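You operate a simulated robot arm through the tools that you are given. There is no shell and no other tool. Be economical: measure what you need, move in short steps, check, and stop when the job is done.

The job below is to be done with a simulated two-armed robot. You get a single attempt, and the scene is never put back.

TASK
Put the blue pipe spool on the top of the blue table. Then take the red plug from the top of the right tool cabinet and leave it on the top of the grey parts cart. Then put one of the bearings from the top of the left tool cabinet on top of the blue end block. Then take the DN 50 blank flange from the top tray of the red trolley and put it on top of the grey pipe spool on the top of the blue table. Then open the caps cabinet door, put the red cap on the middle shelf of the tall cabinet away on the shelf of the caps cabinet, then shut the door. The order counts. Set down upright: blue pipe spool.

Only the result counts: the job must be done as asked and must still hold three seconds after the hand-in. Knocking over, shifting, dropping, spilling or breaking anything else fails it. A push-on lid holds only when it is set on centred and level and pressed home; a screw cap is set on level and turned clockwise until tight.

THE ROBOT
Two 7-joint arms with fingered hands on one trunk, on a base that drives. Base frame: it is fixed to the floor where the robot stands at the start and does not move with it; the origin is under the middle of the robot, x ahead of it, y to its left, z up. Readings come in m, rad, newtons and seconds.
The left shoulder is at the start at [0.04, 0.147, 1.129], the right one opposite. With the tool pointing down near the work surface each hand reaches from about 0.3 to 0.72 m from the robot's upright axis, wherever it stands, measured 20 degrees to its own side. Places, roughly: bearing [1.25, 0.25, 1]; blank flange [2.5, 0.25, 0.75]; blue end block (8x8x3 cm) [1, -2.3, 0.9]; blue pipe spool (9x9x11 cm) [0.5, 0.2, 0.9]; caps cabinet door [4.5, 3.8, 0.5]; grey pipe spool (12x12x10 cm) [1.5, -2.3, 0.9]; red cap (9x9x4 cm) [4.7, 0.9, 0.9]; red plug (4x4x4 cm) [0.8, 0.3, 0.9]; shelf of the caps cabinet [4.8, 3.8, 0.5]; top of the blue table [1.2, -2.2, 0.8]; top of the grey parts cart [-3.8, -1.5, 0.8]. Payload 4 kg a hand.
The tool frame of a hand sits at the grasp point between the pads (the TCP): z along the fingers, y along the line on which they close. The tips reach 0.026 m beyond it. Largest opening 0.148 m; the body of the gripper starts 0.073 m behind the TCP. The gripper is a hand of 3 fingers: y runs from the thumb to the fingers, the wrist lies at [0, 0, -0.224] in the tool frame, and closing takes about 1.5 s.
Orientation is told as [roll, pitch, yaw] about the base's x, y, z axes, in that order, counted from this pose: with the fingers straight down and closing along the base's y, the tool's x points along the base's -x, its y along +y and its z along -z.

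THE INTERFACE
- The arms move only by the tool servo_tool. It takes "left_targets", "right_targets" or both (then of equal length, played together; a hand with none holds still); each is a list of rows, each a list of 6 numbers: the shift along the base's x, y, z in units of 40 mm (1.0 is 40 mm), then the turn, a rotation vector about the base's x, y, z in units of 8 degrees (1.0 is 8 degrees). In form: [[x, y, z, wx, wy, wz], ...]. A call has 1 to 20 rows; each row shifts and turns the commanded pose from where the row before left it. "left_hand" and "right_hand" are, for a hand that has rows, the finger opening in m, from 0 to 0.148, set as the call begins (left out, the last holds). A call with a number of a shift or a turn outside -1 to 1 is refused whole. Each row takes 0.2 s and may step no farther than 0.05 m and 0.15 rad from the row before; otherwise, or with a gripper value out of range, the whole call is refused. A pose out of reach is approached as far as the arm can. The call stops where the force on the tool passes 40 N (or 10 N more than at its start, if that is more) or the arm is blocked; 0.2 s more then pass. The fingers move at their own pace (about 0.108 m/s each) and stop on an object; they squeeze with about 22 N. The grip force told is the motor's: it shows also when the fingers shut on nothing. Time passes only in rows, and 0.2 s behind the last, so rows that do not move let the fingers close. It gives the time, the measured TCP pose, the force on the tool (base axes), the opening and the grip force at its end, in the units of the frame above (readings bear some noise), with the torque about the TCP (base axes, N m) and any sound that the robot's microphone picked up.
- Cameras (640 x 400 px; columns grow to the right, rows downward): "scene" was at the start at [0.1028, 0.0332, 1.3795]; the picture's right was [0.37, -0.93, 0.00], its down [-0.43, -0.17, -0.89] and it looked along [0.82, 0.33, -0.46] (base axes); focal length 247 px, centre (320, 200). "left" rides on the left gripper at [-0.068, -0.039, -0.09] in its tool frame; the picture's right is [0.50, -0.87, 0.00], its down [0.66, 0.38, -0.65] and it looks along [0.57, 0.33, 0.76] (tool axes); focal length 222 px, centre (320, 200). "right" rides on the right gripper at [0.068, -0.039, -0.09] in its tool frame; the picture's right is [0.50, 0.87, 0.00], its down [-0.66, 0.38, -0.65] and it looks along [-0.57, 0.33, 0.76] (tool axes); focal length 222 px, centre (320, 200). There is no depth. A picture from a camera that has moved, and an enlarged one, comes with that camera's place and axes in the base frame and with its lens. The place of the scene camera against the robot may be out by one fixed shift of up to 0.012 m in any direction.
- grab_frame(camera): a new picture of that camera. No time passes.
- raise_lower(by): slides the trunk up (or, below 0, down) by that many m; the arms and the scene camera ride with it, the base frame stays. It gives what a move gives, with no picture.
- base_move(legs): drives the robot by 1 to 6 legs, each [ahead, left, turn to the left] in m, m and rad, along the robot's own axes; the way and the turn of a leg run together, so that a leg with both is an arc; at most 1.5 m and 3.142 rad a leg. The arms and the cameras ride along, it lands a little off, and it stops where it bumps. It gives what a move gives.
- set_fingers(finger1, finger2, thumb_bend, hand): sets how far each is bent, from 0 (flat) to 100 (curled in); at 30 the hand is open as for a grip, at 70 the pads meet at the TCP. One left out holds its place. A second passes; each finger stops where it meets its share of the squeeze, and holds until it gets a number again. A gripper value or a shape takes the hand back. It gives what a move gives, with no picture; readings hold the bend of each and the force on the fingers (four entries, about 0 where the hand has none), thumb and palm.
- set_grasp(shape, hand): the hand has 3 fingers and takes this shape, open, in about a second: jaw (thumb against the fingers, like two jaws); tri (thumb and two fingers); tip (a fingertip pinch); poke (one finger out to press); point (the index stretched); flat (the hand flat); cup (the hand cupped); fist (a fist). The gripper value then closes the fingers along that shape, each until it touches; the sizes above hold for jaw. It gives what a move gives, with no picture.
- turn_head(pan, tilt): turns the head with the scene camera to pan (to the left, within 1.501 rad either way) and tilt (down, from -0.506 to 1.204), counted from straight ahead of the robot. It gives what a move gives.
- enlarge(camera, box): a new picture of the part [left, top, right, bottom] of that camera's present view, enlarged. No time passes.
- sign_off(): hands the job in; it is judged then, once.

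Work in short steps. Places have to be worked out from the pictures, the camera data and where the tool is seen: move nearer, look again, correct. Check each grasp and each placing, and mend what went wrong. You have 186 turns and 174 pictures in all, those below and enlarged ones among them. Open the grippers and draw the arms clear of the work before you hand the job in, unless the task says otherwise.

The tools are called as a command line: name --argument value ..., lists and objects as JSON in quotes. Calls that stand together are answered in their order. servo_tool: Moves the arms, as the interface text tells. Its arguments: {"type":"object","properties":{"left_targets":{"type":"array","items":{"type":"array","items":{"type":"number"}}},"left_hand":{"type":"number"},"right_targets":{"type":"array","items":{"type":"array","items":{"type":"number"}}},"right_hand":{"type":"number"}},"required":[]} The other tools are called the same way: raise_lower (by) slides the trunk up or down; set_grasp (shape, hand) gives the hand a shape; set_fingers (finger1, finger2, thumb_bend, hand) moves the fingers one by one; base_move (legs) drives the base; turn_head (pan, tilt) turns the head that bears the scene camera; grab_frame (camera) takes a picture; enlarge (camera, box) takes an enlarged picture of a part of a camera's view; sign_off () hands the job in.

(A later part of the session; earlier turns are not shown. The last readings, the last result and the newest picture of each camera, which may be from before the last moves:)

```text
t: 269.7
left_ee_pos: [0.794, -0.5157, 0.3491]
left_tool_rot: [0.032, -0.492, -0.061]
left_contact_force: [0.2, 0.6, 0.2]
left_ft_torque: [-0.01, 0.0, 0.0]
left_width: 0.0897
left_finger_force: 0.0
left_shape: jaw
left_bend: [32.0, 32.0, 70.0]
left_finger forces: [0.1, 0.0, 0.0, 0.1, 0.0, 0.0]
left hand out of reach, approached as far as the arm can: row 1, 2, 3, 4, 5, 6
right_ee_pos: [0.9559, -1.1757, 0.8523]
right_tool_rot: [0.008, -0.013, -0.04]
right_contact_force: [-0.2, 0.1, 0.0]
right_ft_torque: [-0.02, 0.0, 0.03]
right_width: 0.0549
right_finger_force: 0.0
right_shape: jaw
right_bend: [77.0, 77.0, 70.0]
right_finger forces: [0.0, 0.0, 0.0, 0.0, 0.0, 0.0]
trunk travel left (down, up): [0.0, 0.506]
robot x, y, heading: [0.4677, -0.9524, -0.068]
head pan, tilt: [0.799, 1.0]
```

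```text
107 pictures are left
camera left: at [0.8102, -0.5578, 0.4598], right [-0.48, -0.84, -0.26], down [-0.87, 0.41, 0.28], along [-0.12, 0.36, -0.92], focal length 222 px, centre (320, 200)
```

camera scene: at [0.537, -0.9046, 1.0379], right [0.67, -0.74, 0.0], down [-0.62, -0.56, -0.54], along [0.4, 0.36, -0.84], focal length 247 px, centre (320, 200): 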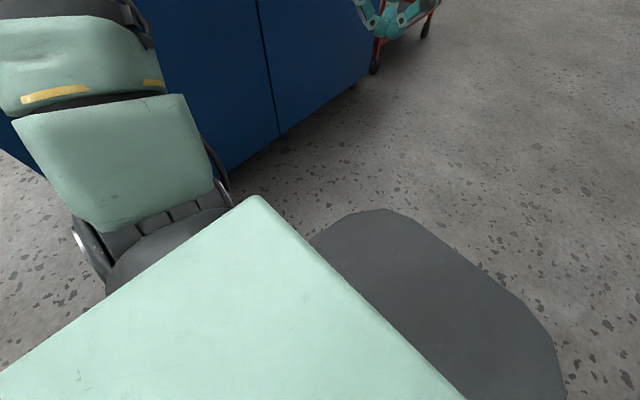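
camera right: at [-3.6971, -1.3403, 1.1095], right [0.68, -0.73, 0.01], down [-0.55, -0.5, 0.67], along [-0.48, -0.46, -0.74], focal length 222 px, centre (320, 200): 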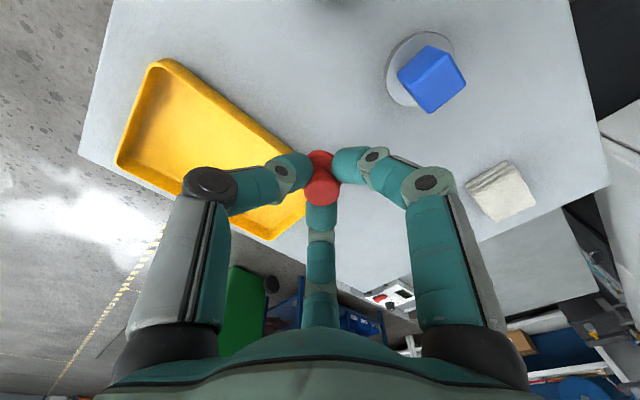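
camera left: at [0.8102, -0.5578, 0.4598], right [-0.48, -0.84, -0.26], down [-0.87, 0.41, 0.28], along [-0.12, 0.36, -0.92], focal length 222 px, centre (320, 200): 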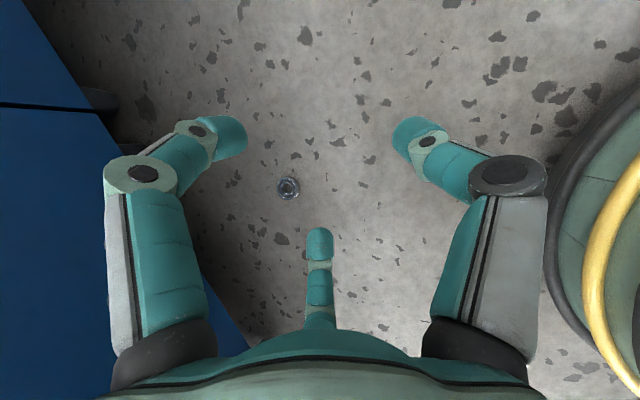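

I try another approach: straighten the tool, extend outward, then swing the near-straight arm down like a pendulum.

servo_tool --left_targets '[[0.8, 0.2, 0.85, 0, 0.6, 0], [0.8, 0.2, 0.85, 0, 0.6, 0], [0.8, 0.2, 0.85, 0, 0.6, 0], [0.8, 0.2, 0.85, 0, 0.6, 0], [0.8, 0.2, 0.85, 0, 0.6, 0], [0.8, 0.2, 0.85, 0, 0.52, 0]]'

servo_tool --left_targets '[[-0.2, -0.15, -1, 0, 0, 0], [-0.2, -0.15, -1, 0, 0, 0], [-0.2, -0.15, -1, 0, 0, 0], [-0.2, -0.15, -1, 0, 0, 0], [-0.2, -0.15, -1, 0, 0, 0], [-0.2, -0.15, -1, 0, 0, 0], [-0.41, -0.3, -0.87, 0, 0, 0], [-0.41, -0.3, -0.87, 0, 0, 0], [-0.41, -0.3, -0.87, 0, 0, 0], [-0.41, -0.3, -0.87, 0, 0, 0]]'

```text
t: 271.1
left_ee_pos: [0.9855, -0.4668, 0.5518]
left_tool_rot: [0.026, -0.004, -0.056]
left_contact_force: [-0.3, 0.1, 0.0]
left_ft_torque: [0.0, -0.02, -0.01]
left_width: 0.0896
left_finger_force: 0.1
left_shape: jaw
left_bend: [32.0, 32.0, 70.0]
left_finger forces: [0.0, 0.1, 0.0, 0.0, 0.1, 0.0]
right_ee_pos: [0.9557, -1.1753, 0.8512]
right_tool_rot: [0.008, -0.01, -0.038]
right_contact_force: [-0.1, 0.0, 0.2]
right_ft_torque: [0.0, 0.02, 0.0]
right_width: 0.0548
right_finger_force: 0.0
right_shape: jaw
right_bend: [77.0, 77.0, 70.0]
right_finger forces: [0.1, 0.1, 0.1, 0.1, 0.0, 0.0]
trunk travel left (down, up): [0.0, 0.506]
robot x, y, heading: [0.4675, -0.9507, -0.058]
head pan, tilt: [0.799, 1.0]
```

```text
t: 273.3
left_ee_pos: [0.8736, -0.5526, 0.1735]
left_tool_rot: [0.027, -0.007, -0.056]
left_contact_force: [-0.3, 0.1, -0.2]
left_ft_torque: [-0.05, -0.01, 0.02]
left_width: 0.0899
left_finger_force: 0.1
left_shape: jaw
left_bend: [32.0, 32.0, 70.0]
left_finger forces: [0.0, 0.0, 0.1, 0.0, 0.1, 0.0]
right_ee_pos: [0.9568, -1.1755, 0.852]
right_tool_rot: [0.008, -0.011, -0.039]
right_contact_force: [-0.3, -0.8, 0.1]
right_ft_torque: [0.03, -0.01, -0.01]
right_width: 0.0548
right_finger_force: 0.0
right_shape: jaw
right_bend: [77.0, 77.0, 70.0]
right_finger forces: [0.0, 0.0, 0.0, 0.0, 0.0, 0.0]
trunk travel left (down, up): [0.0, 0.506]
robot x, y, heading: [0.4679, -0.9521, -0.066]
head pan, tilt: [0.799, 1.0]
```

That works: z=0.17 with no limit. I continue down.

servo_tool --left_targets '[[-0.2, -0.15, -0.8, 0, 0, 0], [-0.2, -0.15, -0.8, 0, 0, 0], [-0.2, -0.15, -0.8, 0, 0, 0], [-0.2, -0.15, -0.8, 0, 0, 0], [0, 0, -0.2, 0, 0, 0]]'

grab_frame --camera "left"

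```text
t: 274.5
left_ee_pos: [0.8399, -0.576, 0.0675]
left_tool_rot: [0.027, -0.008, -0.057]
left_contact_force: [0.2, -1.0, -0.8]
left_ft_torque: [0.04, -0.02, 0.0]
left_width: 0.0898
left_finger_force: 0.0
left_shape: jaw
left_bend: [32.0, 32.0, 70.0]
left_finger forces: [0.0, 0.0, 0.0, 0.1, 0.1, 0.0]
left hand out of reach, approached as far as the arm can: row 4, 5
right_ee_pos: [0.9578, -1.1755, 0.8511]
right_tool_rot: [0.008, -0.01, -0.037]
right_contact_force: [0.7, -0.5, -0.2]
right_ft_torque: [0.01, 0.01, 0.0]
right_width: 0.0547
right_finger_force: 0.1
right_shape: jaw
right_bend: [77.0, 77.0, 70.0]
right_finger forces: [0.0, 0.0, 0.0, 0.0, 0.1, 0.0]
trunk travel left (down, up): [0.0, 0.506]
robot x, y, heading: [0.465, -0.9447, -0.065]
head pan, tilt: [0.799, 1.0]
```

```text
106 pictures are left
camera left: at [0.9044, -0.6207, 0.157], right [-0.55, -0.84, -0.03], down [-0.64, 0.4, 0.66], along [-0.54, 0.38, -0.75], focal length 222 px, centre (320, 200)
```

left: 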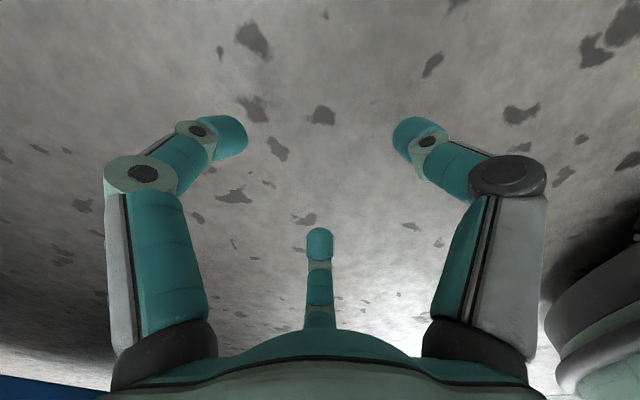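

The floor is reachable (arm length ~0.67). I raise slightly, shift the base left 0.277 m so the bearing sits under the reachable point, and look.

servo_tool --left_targets '[[0, 0, 0.6, 0, 0, 0], [-0.5, -0.4, 0.6, 0, 0, 0], [-0.3, -0.2, 0, 0, 0, 0]]'

base_move --legs '[[0, 0.277, 0]]'

grab_frame --camera "left"

```text
t: 275.3
left_ee_pos: [0.8077, -0.6003, 0.117]
left_tool_rot: [0.028, -0.007, -0.057]
left_contact_force: [1.2, 0.7, -0.2]
left_ft_torque: [0.01, -0.01, -0.01]
left_width: 0.0897
left_finger_force: 0.1
left_shape: jaw
left_bend: [32.0, 32.0, 70.0]
left_finger forces: [0.0, 0.0, 0.1, 0.1, 0.0, 0.0]
right_ee_pos: [0.9562, -1.1767, 0.8507]
right_tool_rot: [0.008, -0.011, -0.037]
right_contact_force: [1.3, 0.5, 0.0]
right_ft_torque: [0.04, -0.04, -0.01]
right_width: 0.0549
right_finger_force: 0.1
right_shape: jaw
right_bend: [77.0, 77.0, 70.0]
right_finger forces: [0.0, 0.1, 0.0, 0.0, 0.1, 0.0]
trunk travel left (down, up): [0.0, 0.506]
robot x, y, heading: [0.4659, -0.9489, -0.062]
head pan, tilt: [0.799, 1.0]
```

```text
t: 277.2
left_ee_pos: [0.8254, -0.3297, 0.1168]
left_tool_rot: [0.026, -0.006, -0.057]
left_contact_force: [-0.2, 0.6, 1.1]
left_ft_torque: [-0.02, -0.02, -0.01]
left_width: 0.0897
left_finger_force: 0.1
left_shape: jaw
left_bend: [32.0, 32.0, 70.0]
left_finger forces: [0.0, 0.1, 0.0, 0.0, 0.0, 0.1]
right_ee_pos: [0.9733, -0.9039, 0.8521]
right_tool_rot: [0.008, -0.01, -0.037]
right_contact_force: [1.0, 0.5, 0.7]
right_ft_torque: [-0.01, 0.0, 0.01]
right_width: 0.0547
right_finger_force: 0.0
right_shape: jaw
right_bend: [77.0, 77.0, 70.0]
right_finger forces: [0.0, 0.0, 0.0, 0.0, 0.0, 0.1]
trunk travel left (down, up): [0.0, 0.506]
robot x, y, heading: [0.4852, -0.678, -0.06]
head pan, tilt: [0.799, 1.0]
```

```text
105 pictures are left
camera left: at [0.8914, -0.3724, 0.206], right [-0.55, -0.84, -0.03], down [-0.64, 0.4, 0.66], along [-0.54, 0.38, -0.75], focal length 222 px, centre (320, 200)
```

left: 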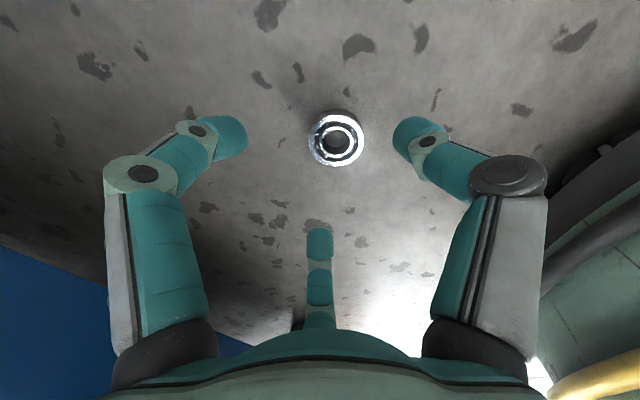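

Bearing at (0.804, -0.329), 2 cm from the TCP. I move over it and descend close to the floor.

servo_tool --left_targets '[[-0.54, 0, -0.4, 0, 0, 0], [0, 0, -0.6, 0, 0, 0], [0, 0, -0.6, 0, 0, 0], [0, 0, -0.4, 0, 0, 0], [0, 0, -0.2, 0, 0, 0], [0, 0, 0, 0, 0, 0]]'

grab_frame --camera "left"

```text
t: 278.6
left_ee_pos: [0.8055, -0.3289, 0.0356]
left_tool_rot: [0.027, -0.007, -0.058]
left_contact_force: [0.9, 0.1, -0.1]
left_ft_torque: [0.03, 0.0, -0.01]
left_width: 0.0896
left_finger_force: 0.1
left_shape: jaw
left_bend: [32.0, 32.0, 70.0]
left_finger forces: [0.1, 0.0, 0.0, 0.0, 0.0, 0.1]
left hand out of reach, approached as far as the arm can: row 5
right_ee_pos: [0.9739, -0.9041, 0.8512]
right_tool_rot: [0.009, -0.012, -0.038]
right_contact_force: [0.1, 0.4, -0.4]
right_ft_torque: [0.0, 0.03, -0.02]
right_width: 0.0546
right_finger_force: 0.0
right_shape: jaw
right_bend: [77.0, 77.0, 70.0]
right_finger forces: [0.1, 0.0, 0.1, 0.1, 0.1, 0.0]
trunk travel left (down, up): [0.0, 0.506]
robot x, y, heading: [0.4871, -0.6762, -0.067]
head pan, tilt: [0.799, 1.0]
```

```text
104 pictures are left
camera left: at [0.8701, -0.3723, 0.1253], right [-0.55, -0.84, -0.03], down [-0.64, 0.4, 0.66], along [-0.54, 0.38, -0.75], focal length 222 px, centre (320, 200)
```

left: 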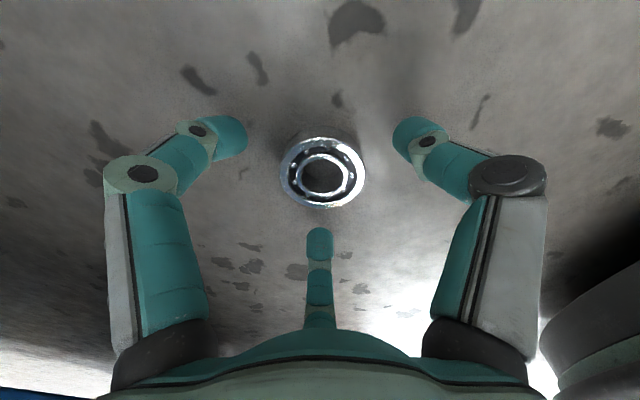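

I need ~7 mm lower. I lift 2 cm, bring the base a bit closer, and descend again.

servo_tool --left_targets '[[-0.4, -0.4, 0.6, 0, 0, 0]]'

base_move --legs '[[0.018, 0.018, 0]]'

grab_frame --camera "left"

```text
t: 279.1
left_ee_pos: [0.7895, -0.3437, 0.0593]
left_tool_rot: [0.027, -0.008, -0.06]
left_contact_force: [0.5, -0.6, 0.3]
left_ft_torque: [0.04, -0.02, 0.01]
left_width: 0.0896
left_finger_force: 0.0
left_shape: jaw
left_bend: [32.0, 32.0, 70.0]
left_finger forces: [0.0, 0.0, 0.1, 0.0, 0.0, 0.1]
right_ee_pos: [0.9733, -0.9057, 0.8507]
right_tool_rot: [0.009, -0.01, -0.039]
right_contact_force: [-0.3, -0.5, 0.2]
right_ft_torque: [0.0, 0.01, 0.02]
right_width: 0.0549
right_finger_force: 0.2
right_shape: jaw
right_bend: [77.0, 77.0, 70.0]
right_finger forces: [0.0, 0.1, 0.1, 0.0, 0.0, 0.1]
trunk travel left (down, up): [0.0, 0.506]
robot x, y, heading: [0.483, -0.6764, -0.064]
head pan, tilt: [0.799, 1.0]
```

```text
t: 279.9
left_ee_pos: [0.8086, -0.3278, 0.0595]
left_tool_rot: [0.027, -0.004, -0.057]
left_contact_force: [0.1, 0.3, 0.3]
left_ft_torque: [-0.03, -0.01, -0.01]
left_width: 0.0896
left_finger_force: 0.1
left_shape: jaw
left_bend: [32.0, 32.0, 70.0]
left_finger forces: [0.1, 0.1, 0.0, 0.1, 0.1, 0.0]
right_ee_pos: [0.9937, -0.8863, 0.8505]
right_tool_rot: [0.007, -0.011, -0.039]
right_contact_force: [-0.9, -0.2, -0.2]
right_ft_torque: [0.0, 0.0, -0.01]
right_width: 0.0547
right_finger_force: 0.0
right_shape: jaw
right_bend: [77.0, 77.0, 70.0]
right_finger forces: [0.0, 0.0, 0.0, 0.0, 0.0, 0.1]
trunk travel left (down, up): [0.0, 0.506]
robot x, y, heading: [0.5017, -0.6606, -0.062]
head pan, tilt: [0.799, 1.0]
```

```text
103 pictures are left
camera left: at [0.8733, -0.3714, 0.1481], right [-0.55, -0.84, -0.03], down [-0.64, 0.4, 0.66], along [-0.54, 0.38, -0.75], focal length 222 px, centre (320, 200)
```

left: 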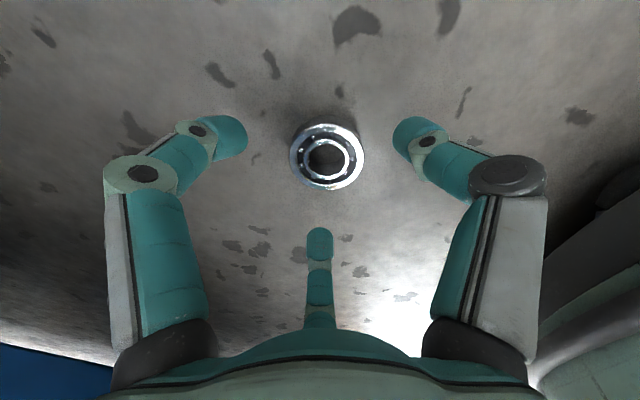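

Centred now. I descend to z≈0.028 and close.

servo_tool --left_targets '[[-0.06, -0.02, -0.4, 0, 0, 0], [0, 0, -0.3, 0, 0, 0], [0, 0, -0.1, 0, 0, 0], [0, 0, 0, 0, 0, 0]]'

servo_tool --left_targets '[[0, 0, 0, 0, 0, 0], [0, 0, 0, 0, 0, 0], [0, 0, 0, 0, 0, 0], [0, 0, 0, 0, 0, 0], [0, 0, 0, 0, 0, 0], [0, 0, 0, 0, 0, 0]]' --left_hand 0.0

grab_frame --camera "left"

```text
t: 280.9
left_ee_pos: [0.8061, -0.3289, 0.0278]
left_tool_rot: [0.027, -0.008, -0.056]
left_contact_force: [0.3, 0.0, 3.5]
left_ft_torque: [-0.11, -0.01, -0.02]
left_width: 0.0894
left_finger_force: 0.1
left_shape: jaw
left_bend: [32.0, 32.0, 70.0]
left_finger forces: [0.1, 0.0, 0.0, 0.0, 2.3, 0.0]
right_ee_pos: [0.9927, -0.8877, 0.8514]
right_tool_rot: [0.009, -0.011, -0.038]
right_contact_force: [0.1, 0.0, 0.8]
right_ft_torque: [-0.01, 0.01, 0.03]
right_width: 0.055
right_finger_force: 0.0
right_shape: jaw
right_bend: [77.0, 77.0, 70.0]
right_finger forces: [0.1, 0.0, 0.0, 0.0, 0.0, 0.0]
trunk travel left (down, up): [0.0, 0.506]
robot x, y, heading: [0.5032, -0.6618, -0.066]
head pan, tilt: [0.799, 1.0]
```

```text
t: 282.3
left_ee_pos: [0.8057, -0.3291, 0.0274]
left_tool_rot: [0.025, -0.007, -0.058]
left_contact_force: [0.0, -0.9, 0.2]
left_ft_torque: [-0.05, 0.03, -0.03]
left_width: 0.0503
left_finger_force: 21.9
left_shape: jaw
left_bend: [76.0, 76.0, 71.0]
left_finger forces: [21.0, 18.9, 0.1, 0.0, 18.7, 0.0]
right_ee_pos: [0.9925, -0.8877, 0.8502]
right_tool_rot: [0.009, -0.009, -0.04]
right_contact_force: [-0.1, -0.4, -0.1]
right_ft_torque: [-0.01, -0.01, 0.02]
right_width: 0.0546
right_finger_force: 0.1
right_shape: jaw
right_bend: [77.0, 77.0, 70.0]
right_finger forces: [0.0, 0.0, 0.0, 0.0, 0.1, 0.0]
trunk travel left (down, up): [0.0, 0.506]
robot x, y, heading: [0.5028, -0.6591, -0.064]
head pan, tilt: [0.799, 1.0]
```

```text
102 pictures are left
camera left: at [0.8713, -0.3727, 0.1167], right [-0.55, -0.84, -0.03], down [-0.64, 0.4, 0.66], along [-0.54, 0.38, -0.75], focal length 222 px, centre (320, 200)
```

left: 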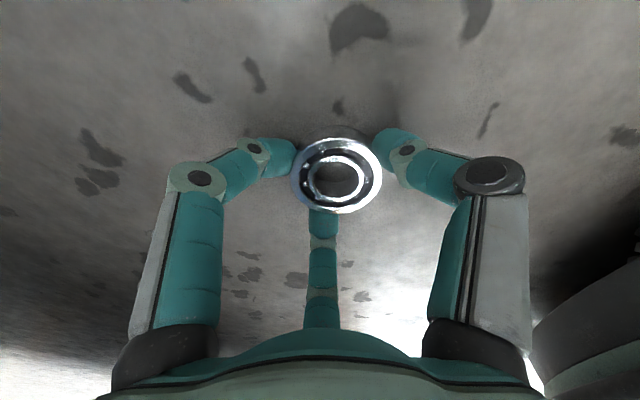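

Now a proper full-width grip (0.050). I raise it straight up with the trunk and check.

raise_lower --by 0.3

grab_frame --camera "left"

```text
t: 285.3
left_ee_pos: [0.807, -0.3284, 0.3255]
left_tool_rot: [0.027, -0.007, -0.058]
left_contact_force: [-0.7, -0.2, -1.3]
left_ft_torque: [0.01, -0.01, 0.01]
left_width: 0.0505
left_finger_force: 21.6
left_shape: jaw
left_bend: [76.0, 76.0, 71.0]
left_finger forces: [20.9, 19.2, 0.0, 0.0, 18.6, 0.1]
right_ee_pos: [0.9934, -0.8869, 1.1493]
right_tool_rot: [0.008, -0.009, -0.04]
right_contact_force: [-0.3, -0.1, -0.2]
right_ft_torque: [-0.01, -0.02, 0.01]
right_width: 0.0546
right_finger_force: 0.0
right_shape: jaw
right_bend: [77.0, 77.0, 70.0]
right_finger forces: [0.0, 0.0, 0.0, 0.1, 0.0, 0.0]
trunk travel left (down, up): [-0.3, 0.206]
robot x, y, heading: [0.5041, -0.6604, -0.066]
head pan, tilt: [0.799, 1.0]
```

```text
101 pictures are left
camera left: at [0.8714, -0.3726, 0.4153], right [-0.55, -0.84, -0.03], down [-0.64, 0.4, 0.66], along [-0.54, 0.38, -0.75], focal length 222 px, centre (320, 200)
```

left: 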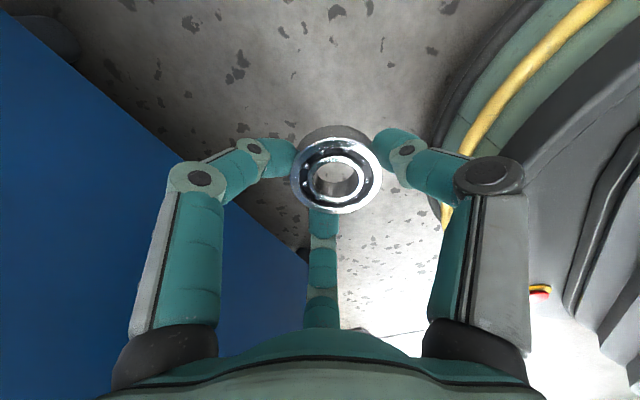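

Secure. I move away from the cabinet and swing the arm back up outward.

base_move --legs '[[0, -0.5, 0]]'

servo_tool --left_targets '[[0.4, 0.3, 0.75, 0, 0, 0], [0.45, 0.3, 0.75, 0, 0, 0], [0.45, 0.3, 0.75, 0, 0, 0], [0.45, 0.3, 0.75, 0, 0, 0], [0.41, 0.3, 0.87, 0, 0, 0], [0.41, 0.3, 0.87, 0, 0, 0], [0.41, 0.3, 0.87, 0, 0, 0], [0.41, 0.3, 0.87, 0, 0, 0], [0.2, 0.1, 1, 0, 0, 0], [0.2, 0.1, 1, 0, 0, 0], [0.2, 0, 1, 0, 0, 0], [0.1, -0.2, 1, 0, 0, 0], [0, -0.3, 1, 0, 0, 0], [-0.2, -0.3, 1, 0, 0, 0], [-0.2, -0.5, 1, 0, 0, 0], [-0.3, -0.5, 1, 0, 0, 0], [-0.4, -0.5, 1, 0, 0, 0], [-0.4, -0.6, 1, 0, 0, 0], [-0.4, -0.6, 1, 0, 0, 0]]'

grab_frame --camera "left"

```text
t: 288.2
left_ee_pos: [0.7735, -0.8214, 0.3269]
left_tool_rot: [0.027, -0.006, -0.045]
left_contact_force: [-0.2, 0.3, -1.5]
left_ft_torque: [0.01, -0.02, 0.02]
left_width: 0.0505
left_finger_force: 22.2
left_shape: jaw
left_bend: [76.0, 76.0, 71.0]
left_finger forces: [20.9, 19.2, 0.2, 0.0, 18.6, 0.0]
right_ee_pos: [0.9667, -1.3781, 1.15]
right_tool_rot: [0.009, -0.009, -0.028]
right_contact_force: [0.3, -0.5, 0.2]
right_ft_torque: [0.0, 0.0, 0.04]
right_width: 0.0548
right_finger_force: 0.1
right_shape: jaw
right_bend: [77.0, 77.0, 70.0]
right_finger forces: [0.1, 0.1, 0.0, 0.1, 0.0, 0.1]
trunk travel left (down, up): [-0.3, 0.206]
robot x, y, heading: [0.4782, -1.1551, -0.05]
head pan, tilt: [0.799, 1.0]
```

```text
t: 292.2
left_ee_pos: [0.8598, -0.8588, 1.0273]
left_tool_rot: [0.027, -0.008, -0.045]
left_contact_force: [0.4, -1.1, -1.6]
left_ft_torque: [-0.01, -0.02, -0.01]
left_width: 0.0503
left_finger_force: 21.5
left_shape: jaw
left_bend: [76.0, 76.0, 71.0]
left_finger forces: [21.0, 18.8, 0.0, 0.0, 18.5, 0.1]
right_ee_pos: [0.9666, -1.3779, 1.1494]
right_tool_rot: [0.009, -0.013, -0.026]
right_contact_force: [-0.4, -1.0, 1.1]
right_ft_torque: [0.02, 0.0, 0.0]
right_width: 0.0547
right_finger_force: 0.1
right_shape: jaw
right_bend: [77.0, 77.0, 70.0]
right_finger forces: [0.0, 0.0, 0.1, 0.0, 0.0, 0.0]
trunk travel left (down, up): [-0.3, 0.206]
robot x, y, heading: [0.4786, -1.1556, -0.056]
head pan, tilt: [0.799, 1.0]
```

```text
100 pictures are left
camera left: at [0.9257, -0.902, 1.1147], right [-0.54, -0.84, -0.03], down [-0.64, 0.39, 0.66], along [-0.55, 0.37, -0.75], focal length 222 px, centre (320, 200)
```

left: 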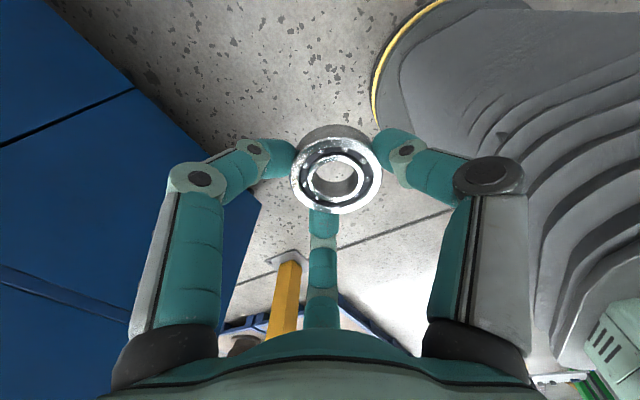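

Good. I raise slightly and drive to the table's right end, aiming for robot (0.46, -2.52), heading 0.

raise_lower --by 0.1

base_move --legs '[[-0.05, 0, 0.056], [0, -1.36, 0]]'

turn_head --pan 0.2 --tilt 0.75

grab_frame --camera "scene"

```text
t: 293.5
left_ee_pos: [0.8603, -0.8575, 1.1252]
left_tool_rot: [0.025, -0.007, -0.045]
left_contact_force: [0.1, 0.2, -1.9]
left_ft_torque: [0.01, -0.02, 0.03]
left_width: 0.0505
left_finger_force: 21.9
left_shape: jaw
left_bend: [76.0, 76.0, 71.0]
left_finger forces: [21.0, 18.9, 0.0, 0.0, 18.5, 0.0]
right_ee_pos: [0.9666, -1.3773, 1.2509]
right_tool_rot: [0.006, -0.01, -0.025]
right_contact_force: [0.8, 0.1, -0.4]
right_ft_torque: [-0.01, -0.03, -0.01]
right_width: 0.0552
right_finger_force: 0.1
right_shape: jaw
right_bend: [77.0, 77.0, 70.0]
right_finger forces: [0.0, 0.0, 0.0, 0.1, 0.1, 0.1]
trunk travel left (down, up): [-0.4, 0.106]
robot x, y, heading: [0.4738, -1.1559, -0.055]
head pan, tilt: [0.799, 1.0]
```

```text
t: 301.0
left_ee_pos: [0.7853, -2.2351, 1.1237]
left_tool_rot: [0.026, -0.007, -0.023]
left_contact_force: [0.4, -0.4, -1.7]
left_ft_torque: [0.05, -0.02, 0.01]
left_width: 0.0503
left_finger_force: 22.4
left_shape: jaw
left_bend: [76.0, 76.0, 71.0]
left_finger forces: [20.9, 18.9, 0.0, 0.1, 18.5, 0.0]
right_ee_pos: [0.9007, -2.7525, 1.2503]
right_tool_rot: [0.007, -0.011, -0.005]
right_contact_force: [0.5, -0.2, -0.4]
right_ft_torque: [-0.01, -0.02, 0.02]
right_width: 0.055
right_finger_force: 0.2
right_shape: jaw
right_bend: [77.0, 77.0, 70.0]
right_finger forces: [0.0, 0.0, 0.1, 0.0, 0.1, 0.1]
trunk travel left (down, up): [-0.4, 0.106]
robot x, y, heading: [0.4054, -2.5444, -0.033]
head pan, tilt: [0.799, 1.0]
```

```text
t: 302.0
left_ee_pos: [0.7853, -2.2345, 1.1243]
left_tool_rot: [0.027, -0.008, -0.024]
left_contact_force: [0.7, 0.2, -2.2]
left_ft_torque: [0.01, 0.0, 0.0]
left_width: 0.0502
left_finger_force: 21.7
left_shape: jaw
left_bend: [76.0, 76.0, 71.0]
left_finger forces: [21.0, 18.9, 0.0, 0.0, 18.5, 0.0]
right_ee_pos: [0.9011, -2.7516, 1.251]
right_tool_rot: [0.006, -0.01, -0.006]
right_contact_force: [0.1, 0.2, -0.4]
right_ft_torque: [-0.01, 0.01, 0.02]
right_width: 0.0551
right_finger_force: 0.0
right_shape: jaw
right_bend: [77.0, 77.0, 70.0]
right_finger forces: [0.1, 0.0, 0.0, 0.1, 0.0, 0.0]
trunk travel left (down, up): [-0.4, 0.106]
robot x, y, heading: [0.4053, -2.5437, -0.029]
head pan, tilt: [0.201, 0.75]
```

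```text
99 pictures are left
camera scene: at [0.5052, -2.5283, 1.4556], right [0.17, -0.99, 0.0], down [-0.67, -0.12, -0.73], along [0.72, 0.12, -0.68], focal length 247 px, centre (320, 200)
```

scene: 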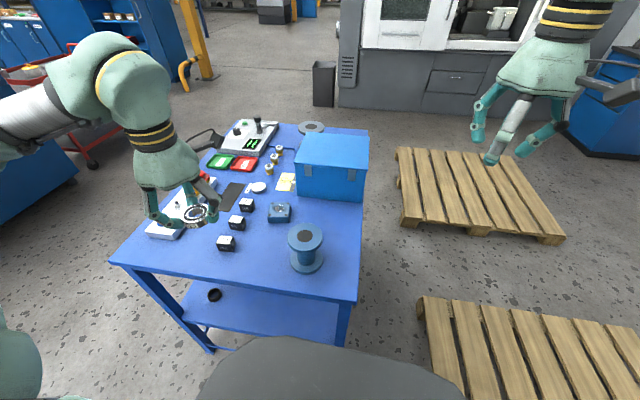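

Block top at ≈(1.035, -2.305, 0.88). I nudge ahead 6 cm, lower the trunk, and bring the bearing above the block.

base_move --legs '[[0.06, 0, 0.03]]'

raise_lower --by -0.08

servo_tool --left_targets '[[0.9, -0.4, 0, 0, 0, 0], [0.9, -0.4, 0, 0, 0, 0], [0.9, -0.4, 0, 0, 0, 0], [0.9, -0.3, 0, 0, 0, 0]]'

grab_frame --camera "left"

grab_frame --camera "scene"

```text
t: 302.9
left_ee_pos: [0.8293, -2.2254, 1.126]
left_tool_rot: [0.025, -0.013, 0.005]
left_contact_force: [-0.4, 0.5, -1.1]
left_ft_torque: [0.01, -0.05, 0.01]
left_width: 0.0502
left_finger_force: 22.0
left_shape: jaw
left_bend: [76.0, 76.0, 71.0]
left_finger forces: [20.9, 19.0, 0.0, 0.0, 18.5, 0.0]
right_ee_pos: [0.959, -2.7398, 1.2534]
right_tool_rot: [0.008, -0.017, 0.023]
right_contact_force: [-0.3, -0.7, 0.1]
right_ft_torque: [0.0, -0.06, -0.03]
right_width: 0.0548
right_finger_force: 0.0
right_shape: jaw
right_bend: [77.0, 77.0, 70.0]
right_finger forces: [0.1, 0.0, 0.0, 0.0, 0.0, 0.1]
trunk travel left (down, up): [-0.4, 0.106]
robot x, y, heading: [0.4645, -2.5397, -0.007]
head pan, tilt: [0.201, 0.75]
```

```text
t: 304.1
left_ee_pos: [0.8341, -2.225, 1.0448]
left_tool_rot: [0.027, -0.007, 0.004]
left_contact_force: [0.2, 0.6, -0.1]
left_ft_torque: [0.02, -0.01, -0.01]
left_width: 0.0502
left_finger_force: 22.0
left_shape: jaw
left_bend: [76.0, 76.0, 71.0]
left_finger forces: [20.9, 19.1, 0.0, 0.0, 18.5, 0.0]
right_ee_pos: [0.9643, -2.7391, 1.171]
right_tool_rot: [0.008, -0.012, 0.021]
right_contact_force: [0.5, 0.5, 0.4]
right_ft_torque: [0.02, -0.03, 0.01]
right_width: 0.055
right_finger_force: 0.0
right_shape: jaw
right_bend: [77.0, 77.0, 70.0]
right_finger forces: [0.0, 0.0, 0.1, 0.0, 0.1, 0.0]
trunk travel left (down, up): [-0.32, 0.186]
robot x, y, heading: [0.4649, -2.5447, -0.001]
head pan, tilt: [0.201, 0.75]
```

```text
t: 305.1
left_ee_pos: [0.9814, -2.2845, 1.0437]
left_tool_rot: [0.029, -0.004, 0.003]
left_contact_force: [0.5, -0.5, -1.5]
left_ft_torque: [-0.01, -0.03, 0.0]
left_width: 0.0502
left_finger_force: 22.3
left_shape: jaw
left_bend: [76.0, 76.0, 71.0]
left_finger forces: [20.8, 19.1, 0.0, 0.0, 18.6, 0.0]
right_ee_pos: [0.9669, -2.741, 1.1693]
right_tool_rot: [0.01, -0.012, 0.022]
right_contact_force: [-0.4, -0.9, -0.3]
right_ft_torque: [-0.02, 0.01, -0.01]
right_width: 0.055
right_finger_force: 0.1
right_shape: jaw
right_bend: [77.0, 77.0, 70.0]
right_finger forces: [0.0, 0.0, 0.0, 0.0, 0.0, 0.1]
trunk travel left (down, up): [-0.32, 0.186]
robot x, y, heading: [0.4611, -2.5428, -0.006]
head pan, tilt: [0.201, 0.75]
```

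```text
98 pictures are left
camera left: at [1.0497, -2.3248, 1.1333], right [-0.5, -0.87, -0.03], down [-0.66, 0.36, 0.66], along [-0.56, 0.35, -0.75], focal length 222 px, centre (320, 200)
```

left: 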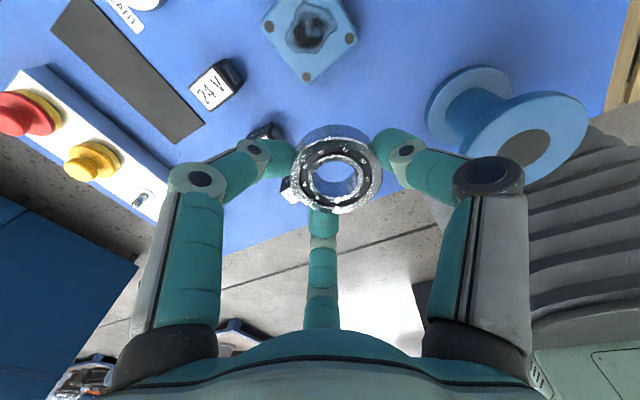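

```text
97 pictures are left
camera scene: at [0.5654, -2.5282, 1.3754], right [0.2, -0.98, 0.0], down [-0.67, -0.13, -0.73], along [0.72, 0.14, -0.68], focal length 247 px, centre (320, 200)
```

scene: 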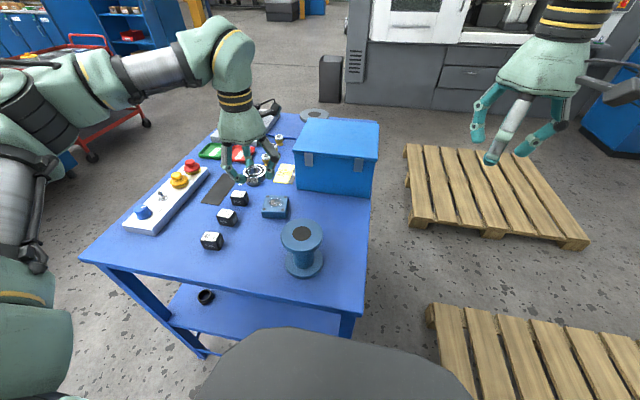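

Block confirmed at (1.038, -2.305). I move over it and lower to ~2 cm above.

servo_tool --left_targets '[[0.7, -0.25, 0, 0, 0, 0], [0.72, -0.26, 0, 0, 0, 0], [0, 0, -0.8, 0, 0, 0], [0, 0, -0.8, 0, 0, 0], [0, 0, -0.8, 0, 0, 0], [0, 0, -0.5, 0, 0, 0], [0, 0, 0, 0, 0, 0]]'

grab_frame --camera "left"

enlarge --camera "scene" --box '[200, 110, 360, 220]'

```text
t: 306.7
left_ee_pos: [1.0352, -2.3065, 0.9276]
left_tool_rot: [0.027, -0.007, 0.004]
left_contact_force: [-0.6, -0.6, -2.2]
left_ft_torque: [0.02, -0.02, 0.0]
left_width: 0.0503
left_finger_force: 22.0
left_shape: jaw
left_bend: [76.0, 76.0, 71.0]
left_finger forces: [20.6, 19.0, 0.0, 0.0, 18.6, 0.1]
right_ee_pos: [0.9659, -2.7392, 1.1701]
right_tool_rot: [0.008, -0.012, 0.022]
right_contact_force: [0.5, -0.1, 0.4]
right_ft_torque: [0.03, -0.03, 0.01]
right_width: 0.0548
right_finger_force: 0.0
right_shape: jaw
right_bend: [77.0, 77.0, 70.0]
right_finger forces: [0.0, 0.1, 0.1, 0.0, 0.1, 0.1]
trunk travel left (down, up): [-0.32, 0.186]
robot x, y, heading: [0.4686, -2.5418, -0.003]
head pan, tilt: [0.201, 0.75]
```

```text
96 pictures are left
camera left: at [1.103, -2.3458, 1.0171], right [-0.5, -0.87, -0.03], down [-0.66, 0.36, 0.66], along [-0.56, 0.34, -0.75], focal length 222 px, centre (320, 200)
```

left: 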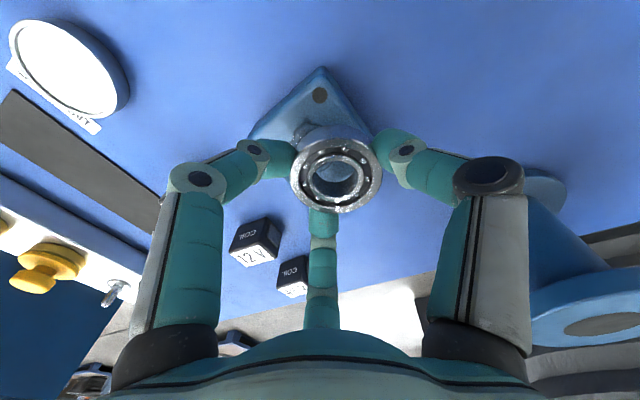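

```text
3.64 times, centred on (280, 165) of scene
camera zoom: at [0.564, -2.5273, 1.3755], right [0.2, -0.98, 0.0], down [-0.67, -0.13, -0.73], along [0.72, 0.14, -0.68], focal length 900 px, centre (466, 327)
```

zoom: 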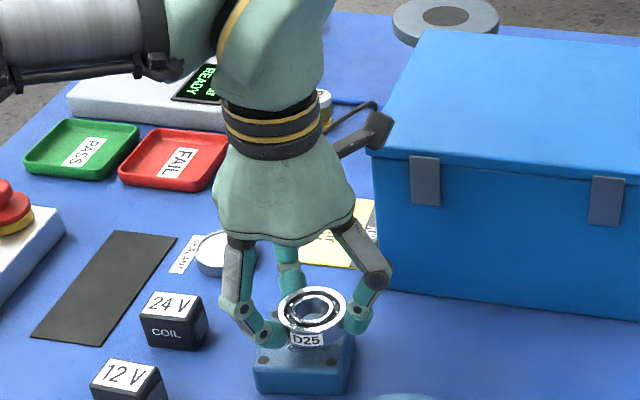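

Well placed over the block. I trim by 6 mm and lower in fine steps to contact.

servo_tool --left_targets '[[0.15, 0.15, -0.2, 0, 0, 0], [0, 0, -0.17, 0, 0, 0], [0, 0, 0, 0, 0, 0]]'

servo_tool --left_targets '[[0, 0, -0.08, 0, 0, 0], [0, 0, 0, 0, 0, 0]]'

servo_tool --left_targets '[[0, 0, -0.08, 0, 0, 0], [0, 0, 0, 0, 0, 0]]'

```text
t: 307.5
left_ee_pos: [1.0411, -2.2998, 0.913]
left_tool_rot: [0.027, -0.006, 0.005]
left_contact_force: [0.0, -0.5, -1.4]
left_ft_torque: [0.01, -0.02, 0.01]
left_width: 0.0503
left_finger_force: 22.4
left_shape: jaw
left_bend: [76.0, 76.0, 71.0]
left_finger forces: [20.8, 19.1, 0.0, 0.0, 18.7, 0.0]
right_ee_pos: [0.9672, -2.7391, 1.17]
right_tool_rot: [0.008, -0.012, 0.024]
right_contact_force: [-0.3, 0.3, 0.1]
right_ft_torque: [0.03, -0.03, 0.02]
right_width: 0.0548
right_finger_force: 0.0
right_shape: jaw
right_bend: [77.0, 77.0, 70.0]
right_finger forces: [0.0, 0.1, 0.0, 0.0, 0.0, 0.0]
trunk travel left (down, up): [-0.32, 0.186]
robot x, y, heading: [0.4658, -2.5435, -0.002]
head pan, tilt: [0.201, 0.75]
```

```text
t: 308.1
left_ee_pos: [1.0418, -2.2981, 0.9093]
left_tool_rot: [0.027, -0.009, 0.005]
left_contact_force: [-1.1, -0.2, -1.8]
left_ft_torque: [0.03, 0.02, 0.01]
left_width: 0.0502
left_finger_force: 21.7
left_shape: jaw
left_bend: [76.0, 76.0, 71.0]
left_finger forces: [20.8, 19.1, 0.0, 0.0, 18.7, 0.0]
right_ee_pos: [0.9654, -2.7398, 1.1705]
right_tool_rot: [0.01, -0.011, 0.023]
right_contact_force: [-0.4, 0.2, 0.5]
right_ft_torque: [0.05, 0.0, 0.0]
right_width: 0.0549
right_finger_force: 0.0
right_shape: jaw
right_bend: [77.0, 77.0, 70.0]
right_finger forces: [0.0, 0.0, 0.0, 0.0, 0.0, 0.0]
trunk travel left (down, up): [-0.32, 0.186]
robot x, y, heading: [0.4628, -2.5442, -0.001]
head pan, tilt: [0.201, 0.75]
```

```text
t: 308.7
left_ee_pos: [1.0407, -2.2992, 0.9065]
left_tool_rot: [0.025, -0.007, 0.005]
left_contact_force: [0.1, -0.1, 0.1]
left_ft_torque: [-0.01, 0.0, 0.02]
left_width: 0.0505
left_finger_force: 21.9
left_shape: jaw
left_bend: [76.0, 76.0, 71.0]
left_finger forces: [20.9, 19.1, 0.1, 0.0, 18.8, 0.0]
right_ee_pos: [0.9667, -2.7397, 1.1712]
right_tool_rot: [0.008, -0.011, 0.021]
right_contact_force: [-0.5, -0.1, 0.1]
right_ft_torque: [0.02, 0.0, 0.02]
right_width: 0.0545
right_finger_force: 0.0
right_shape: jaw
right_bend: [77.0, 77.0, 70.0]
right_finger forces: [0.0, 0.0, 0.1, 0.0, 0.1, 0.0]
trunk travel left (down, up): [-0.32, 0.186]
robot x, y, heading: [0.4612, -2.5402, -0.005]
head pan, tilt: [0.201, 0.75]
```

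Contact reached at the predicted height. I open the fingers (to 0.09) and lift clear.

servo_tool --left_targets '[[0, 0, 0, 0, 0, 0], [0, 0, 0, 0, 0, 0], [0, 0, 0, 0, 0, 0], [0, 0, 0, 0, 0, 0], [0, 0, 0, 0, 0, 0]]' --left_hand 0.09

servo_tool --left_targets '[[0, 0, 0.4, 0, 0, 0], [0, 0, 0.7, 0, 0, 0], [0, 0, 1, 0, 0, 0], [0, 0, 1, 0, 0, 0], [-0.3, 0.2, 1, 0, 0, 0], [-0.8, 0.4, 0.7, 0, 0, 0], [-0.9, 0.4, 0.5, 0, 0, 0], [-0.9, 0.3, 0.3, 0, 0, 0], [-0.9, 0.3, 0, 0, 0, 0]]'

grab_frame --camera "scene"

enlarge --camera "scene" --box '[200, 160, 360, 270]'

```text
t: 309.9
left_ee_pos: [1.0409, -2.2991, 0.9084]
left_tool_rot: [0.027, -0.007, 0.003]
left_contact_force: [-0.6, 1.1, -0.1]
left_ft_torque: [0.02, 0.02, 0.02]
left_width: 0.0891
left_finger_force: 0.0
left_shape: jaw
left_bend: [32.0, 32.0, 70.0]
left_finger forces: [0.1, 0.0, 0.0, 0.1, 0.1, 0.0]
right_ee_pos: [0.9654, -2.7401, 1.171]
right_tool_rot: [0.009, -0.012, 0.023]
right_contact_force: [0.1, -0.7, 0.3]
right_ft_torque: [0.0, 0.0, -0.01]
right_width: 0.0546
right_finger_force: 0.1
right_shape: jaw
right_bend: [77.0, 77.0, 70.0]
right_finger forces: [0.0, 0.0, 0.0, 0.0, 0.0, 0.0]
trunk travel left (down, up): [-0.32, 0.186]
robot x, y, heading: [0.462, -2.5392, -0.005]
head pan, tilt: [0.201, 0.75]
```

```text
t: 311.9
left_ee_pos: [0.8865, -2.234, 1.1317]
left_tool_rot: [0.027, -0.007, 0.003]
left_contact_force: [0.0, -0.7, 0.2]
left_ft_torque: [-0.03, -0.01, 0.02]
left_width: 0.0895
left_finger_force: 0.0
left_shape: jaw
left_bend: [32.0, 32.0, 70.0]
left_finger forces: [0.0, 0.1, 0.0, 0.0, 0.1, 0.0]
right_ee_pos: [0.9656, -2.739, 1.1714]
right_tool_rot: [0.009, -0.013, 0.023]
right_contact_force: [0.4, -0.8, 0.4]
right_ft_torque: [-0.03, -0.03, 0.0]
right_width: 0.0547
right_finger_force: 0.1
right_shape: jaw
right_bend: [77.0, 77.0, 70.0]
right_finger forces: [0.0, 0.0, 0.1, 0.0, 0.0, 0.1]
trunk travel left (down, up): [-0.32, 0.186]
robot x, y, heading: [0.4615, -2.5441, -0.002]
head pan, tilt: [0.201, 0.75]
```

```text
94 pictures are left
camera scene: at [0.5624, -2.5258, 1.3756], right [0.2, -0.98, 0.0], down [-0.67, -0.13, -0.73], along [0.72, 0.14, -0.68], focal length 247 px, centre (320, 200)
```

scene: 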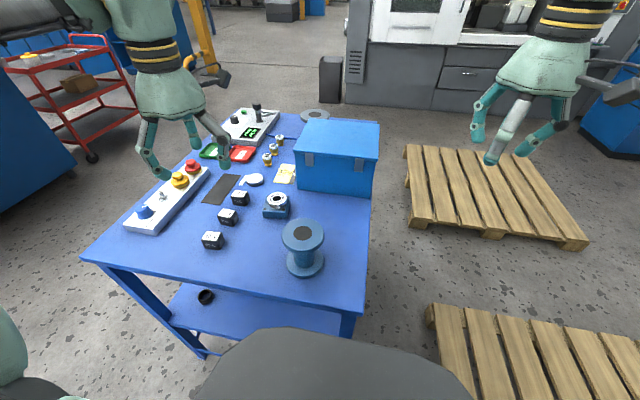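

```text
3.64 times, centred on (280, 215) of scene
camera zoom: at [0.5624, -2.5258, 1.3756], right [0.2, -0.98, 0.0], down [-0.67, -0.13, -0.73], along [0.72, 0.14, -0.68], focal length 900 px, centre (466, 146)
```

zoom: 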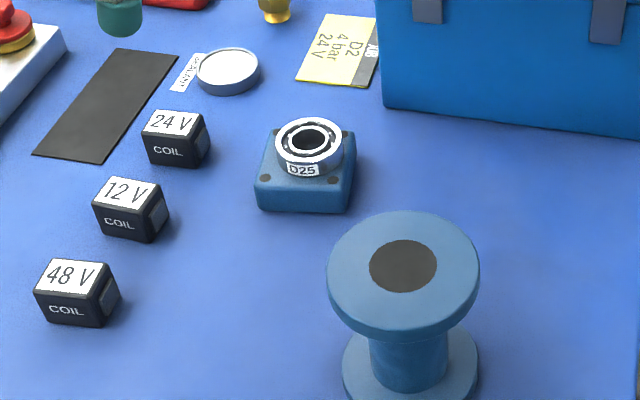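

The bearing sits flat and centred on the block. Next, the DN 50 blank flange: I drive toward the red trolley's south side and look at its top tray.

base_move --legs '[[-0.1, 0, 0], [0, 1.4, 0], [1.4, 0, 0], [0.6, 0, 0], [0, 0, 1.57]]'

turn_head --pan 0 --tilt 0.5

grab_frame --camera "scene"

```text
t: 333.1
left_ee_pos: [2.0479, -0.6982, 1.1325]
left_tool_rot: [0.025, -0.008, 1.591]
left_contact_force: [0.2, 0.5, 0.4]
left_ft_torque: [0.01, 0.0, 0.03]
left_width: 0.0894
left_finger_force: 0.0
left_shape: jaw
left_bend: [32.0, 32.0, 70.0]
left_finger forces: [0.0, 0.1, 0.0, 0.1, 0.0, 0.0]
right_ee_pos: [2.5491, -0.6125, 1.1701]
right_tool_rot: [0.009, -0.012, 1.61]
right_contact_force: [0.5, 0.1, -0.7]
right_ft_torque: [0.04, -0.01, 0.04]
right_width: 0.0547
right_finger_force: 0.1
right_shape: jaw
right_bend: [77.0, 77.0, 70.0]
right_finger forces: [0.0, 0.0, 0.0, 0.1, 0.0, 0.1]
trunk travel left (down, up): [-0.32, 0.186]
robot x, y, heading: [2.3602, -1.1205, 1.584]
head pan, tilt: [0.201, 0.75]
```

```text
t: 333.9
left_ee_pos: [2.0473, -0.6981, 1.1315]
left_tool_rot: [0.027, -0.008, 1.592]
left_contact_force: [0.7, 0.0, 0.6]
left_ft_torque: [-0.01, 0.02, -0.01]
left_width: 0.0896
left_finger_force: 0.1
left_shape: jaw
left_bend: [32.0, 32.0, 70.0]
left_finger forces: [0.1, 0.1, 0.0, 0.0, 0.0, 0.0]
right_ee_pos: [2.5483, -0.6135, 1.1701]
right_tool_rot: [0.01, -0.012, 1.61]
right_contact_force: [-0.2, -0.1, -0.5]
right_ft_torque: [0.02, -0.02, 0.0]
right_width: 0.0547
right_finger_force: 0.2
right_shape: jaw
right_bend: [77.0, 77.0, 70.0]
right_finger forces: [0.0, 0.0, 0.0, 0.0, 0.0, 0.1]
trunk travel left (down, up): [-0.32, 0.186]
robot x, y, heading: [2.3615, -1.1181, 1.583]
head pan, tilt: [0.0, 0.499]
```

```text
92 pictures are left
camera scene: at [2.3566, -1.0078, 1.3974], right [1.0, 0.01, 0.0], down [0.01, -0.48, -0.88], along [-0.01, 0.88, -0.48], focal length 247 px, centre (320, 200)
```

scene: 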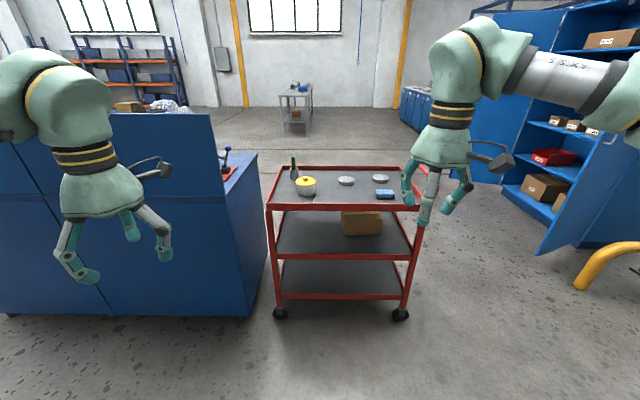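

The trolley is ahead with two grey discs on its top tray. I zoom to read them.

enlarge --camera "scene" --box '[270, 150, 430, 220]'

```text
4.00 times, centred on (350, 185) of scene
camera zoom: at [2.3566, -1.0078, 1.3974], right [1.0, 0.01, 0.0], down [0.01, -0.48, -0.88], along [-0.01, 0.88, -0.48], focal length 990 px, centre (200, 260)
```

zoom: 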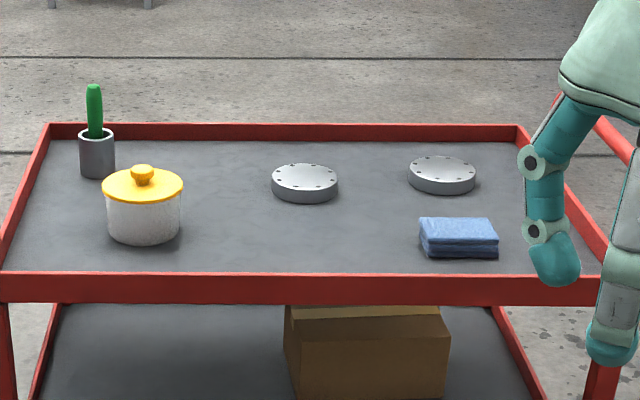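

Two blank flanges of similar look; I need closer views. The best access is from the trolley's north side, reachable round its east end. I drive there, ending facing -y.

base_move --legs '[[0, -1.15, 0], [1.1, 0, 0], [1.05, 0, 0], [0, 0.95, 0], [0, 0, 3.13]]'

turn_head --pan 0 --tilt 0.8

grab_frame --camera "scene"

```text
t: 361.8
left_ee_pos: [2.778, 0.6089, 1.1322]
left_tool_rot: [0.026, -0.007, -1.601]
left_contact_force: [0.5, 0.4, -0.6]
left_ft_torque: [0.0, -0.01, 0.01]
left_width: 0.0896
left_finger_force: 0.1
left_shape: jaw
left_bend: [32.0, 32.0, 70.0]
left_finger forces: [0.0, 0.0, 0.0, 0.0, 0.0, 0.0]
right_ee_pos: [2.2731, 0.5511, 1.1698]
right_tool_rot: [0.009, -0.01, -1.585]
right_contact_force: [0.1, -0.4, -0.1]
right_ft_torque: [0.02, 0.0, -0.02]
right_width: 0.0547
right_finger_force: 0.1
right_shape: jaw
right_bend: [77.0, 77.0, 70.0]
right_finger forces: [0.1, 0.0, 0.1, 0.0, 0.0, 0.0]
trunk travel left (down, up): [-0.32, 0.186]
robot x, y, heading: [2.486, 1.0464, -1.609]
head pan, tilt: [0.0, 0.499]
```

```text
t: 362.6
left_ee_pos: [2.7783, 0.6095, 1.1316]
left_tool_rot: [0.026, -0.006, -1.602]
left_contact_force: [0.7, -0.4, 0.8]
left_ft_torque: [0.04, 0.02, -0.02]
left_width: 0.0895
left_finger_force: 0.0
left_shape: jaw
left_bend: [32.0, 32.0, 70.0]
left_finger forces: [0.0, 0.1, 0.1, 0.0, 0.0, 0.0]
right_ee_pos: [2.2719, 0.5495, 1.1723]
right_tool_rot: [0.009, -0.013, -1.583]
right_contact_force: [-0.8, 0.0, -0.4]
right_ft_torque: [-0.01, -0.01, 0.01]
right_width: 0.0548
right_finger_force: 0.1
right_shape: jaw
right_bend: [77.0, 77.0, 70.0]
right_finger forces: [0.1, 0.1, 0.1, 0.1, 0.1, 0.0]
trunk travel left (down, up): [-0.32, 0.186]
robot x, y, heading: [2.486, 1.0469, -1.61]
head pan, tilt: [0.0, 0.799]
```

```text
90 pictures are left
camera scene: at [2.4813, 0.9417, 1.3715], right [-1.0, 0.04, 0.0], down [0.03, 0.72, -0.7], along [-0.03, -0.7, -0.72], focal length 247 px, centre (320, 200)
```

scene: 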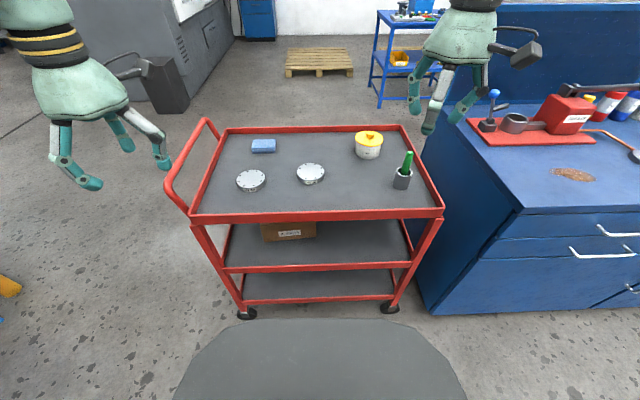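

enlarge --camera "scene" --box '[220, 145, 350, 210]'

```text
4.92 times, centred on (285, 178) of scene
camera zoom: at [2.4813, 0.9417, 1.3715], right [-1.0, 0.04, 0.0], down [0.03, 0.72, -0.7], along [-0.03, -0.7, -0.72], focal length 1218 px, centre (492, 311)
```

zoom: 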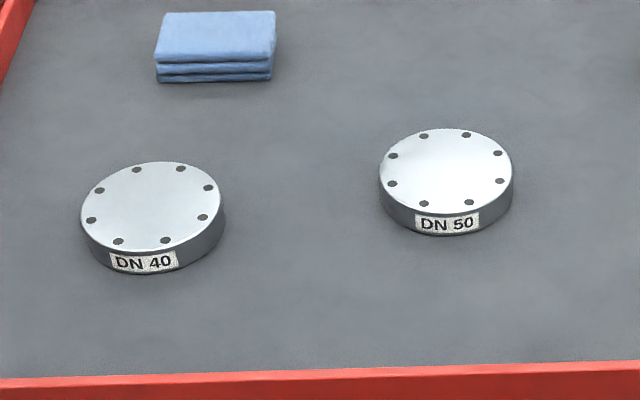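

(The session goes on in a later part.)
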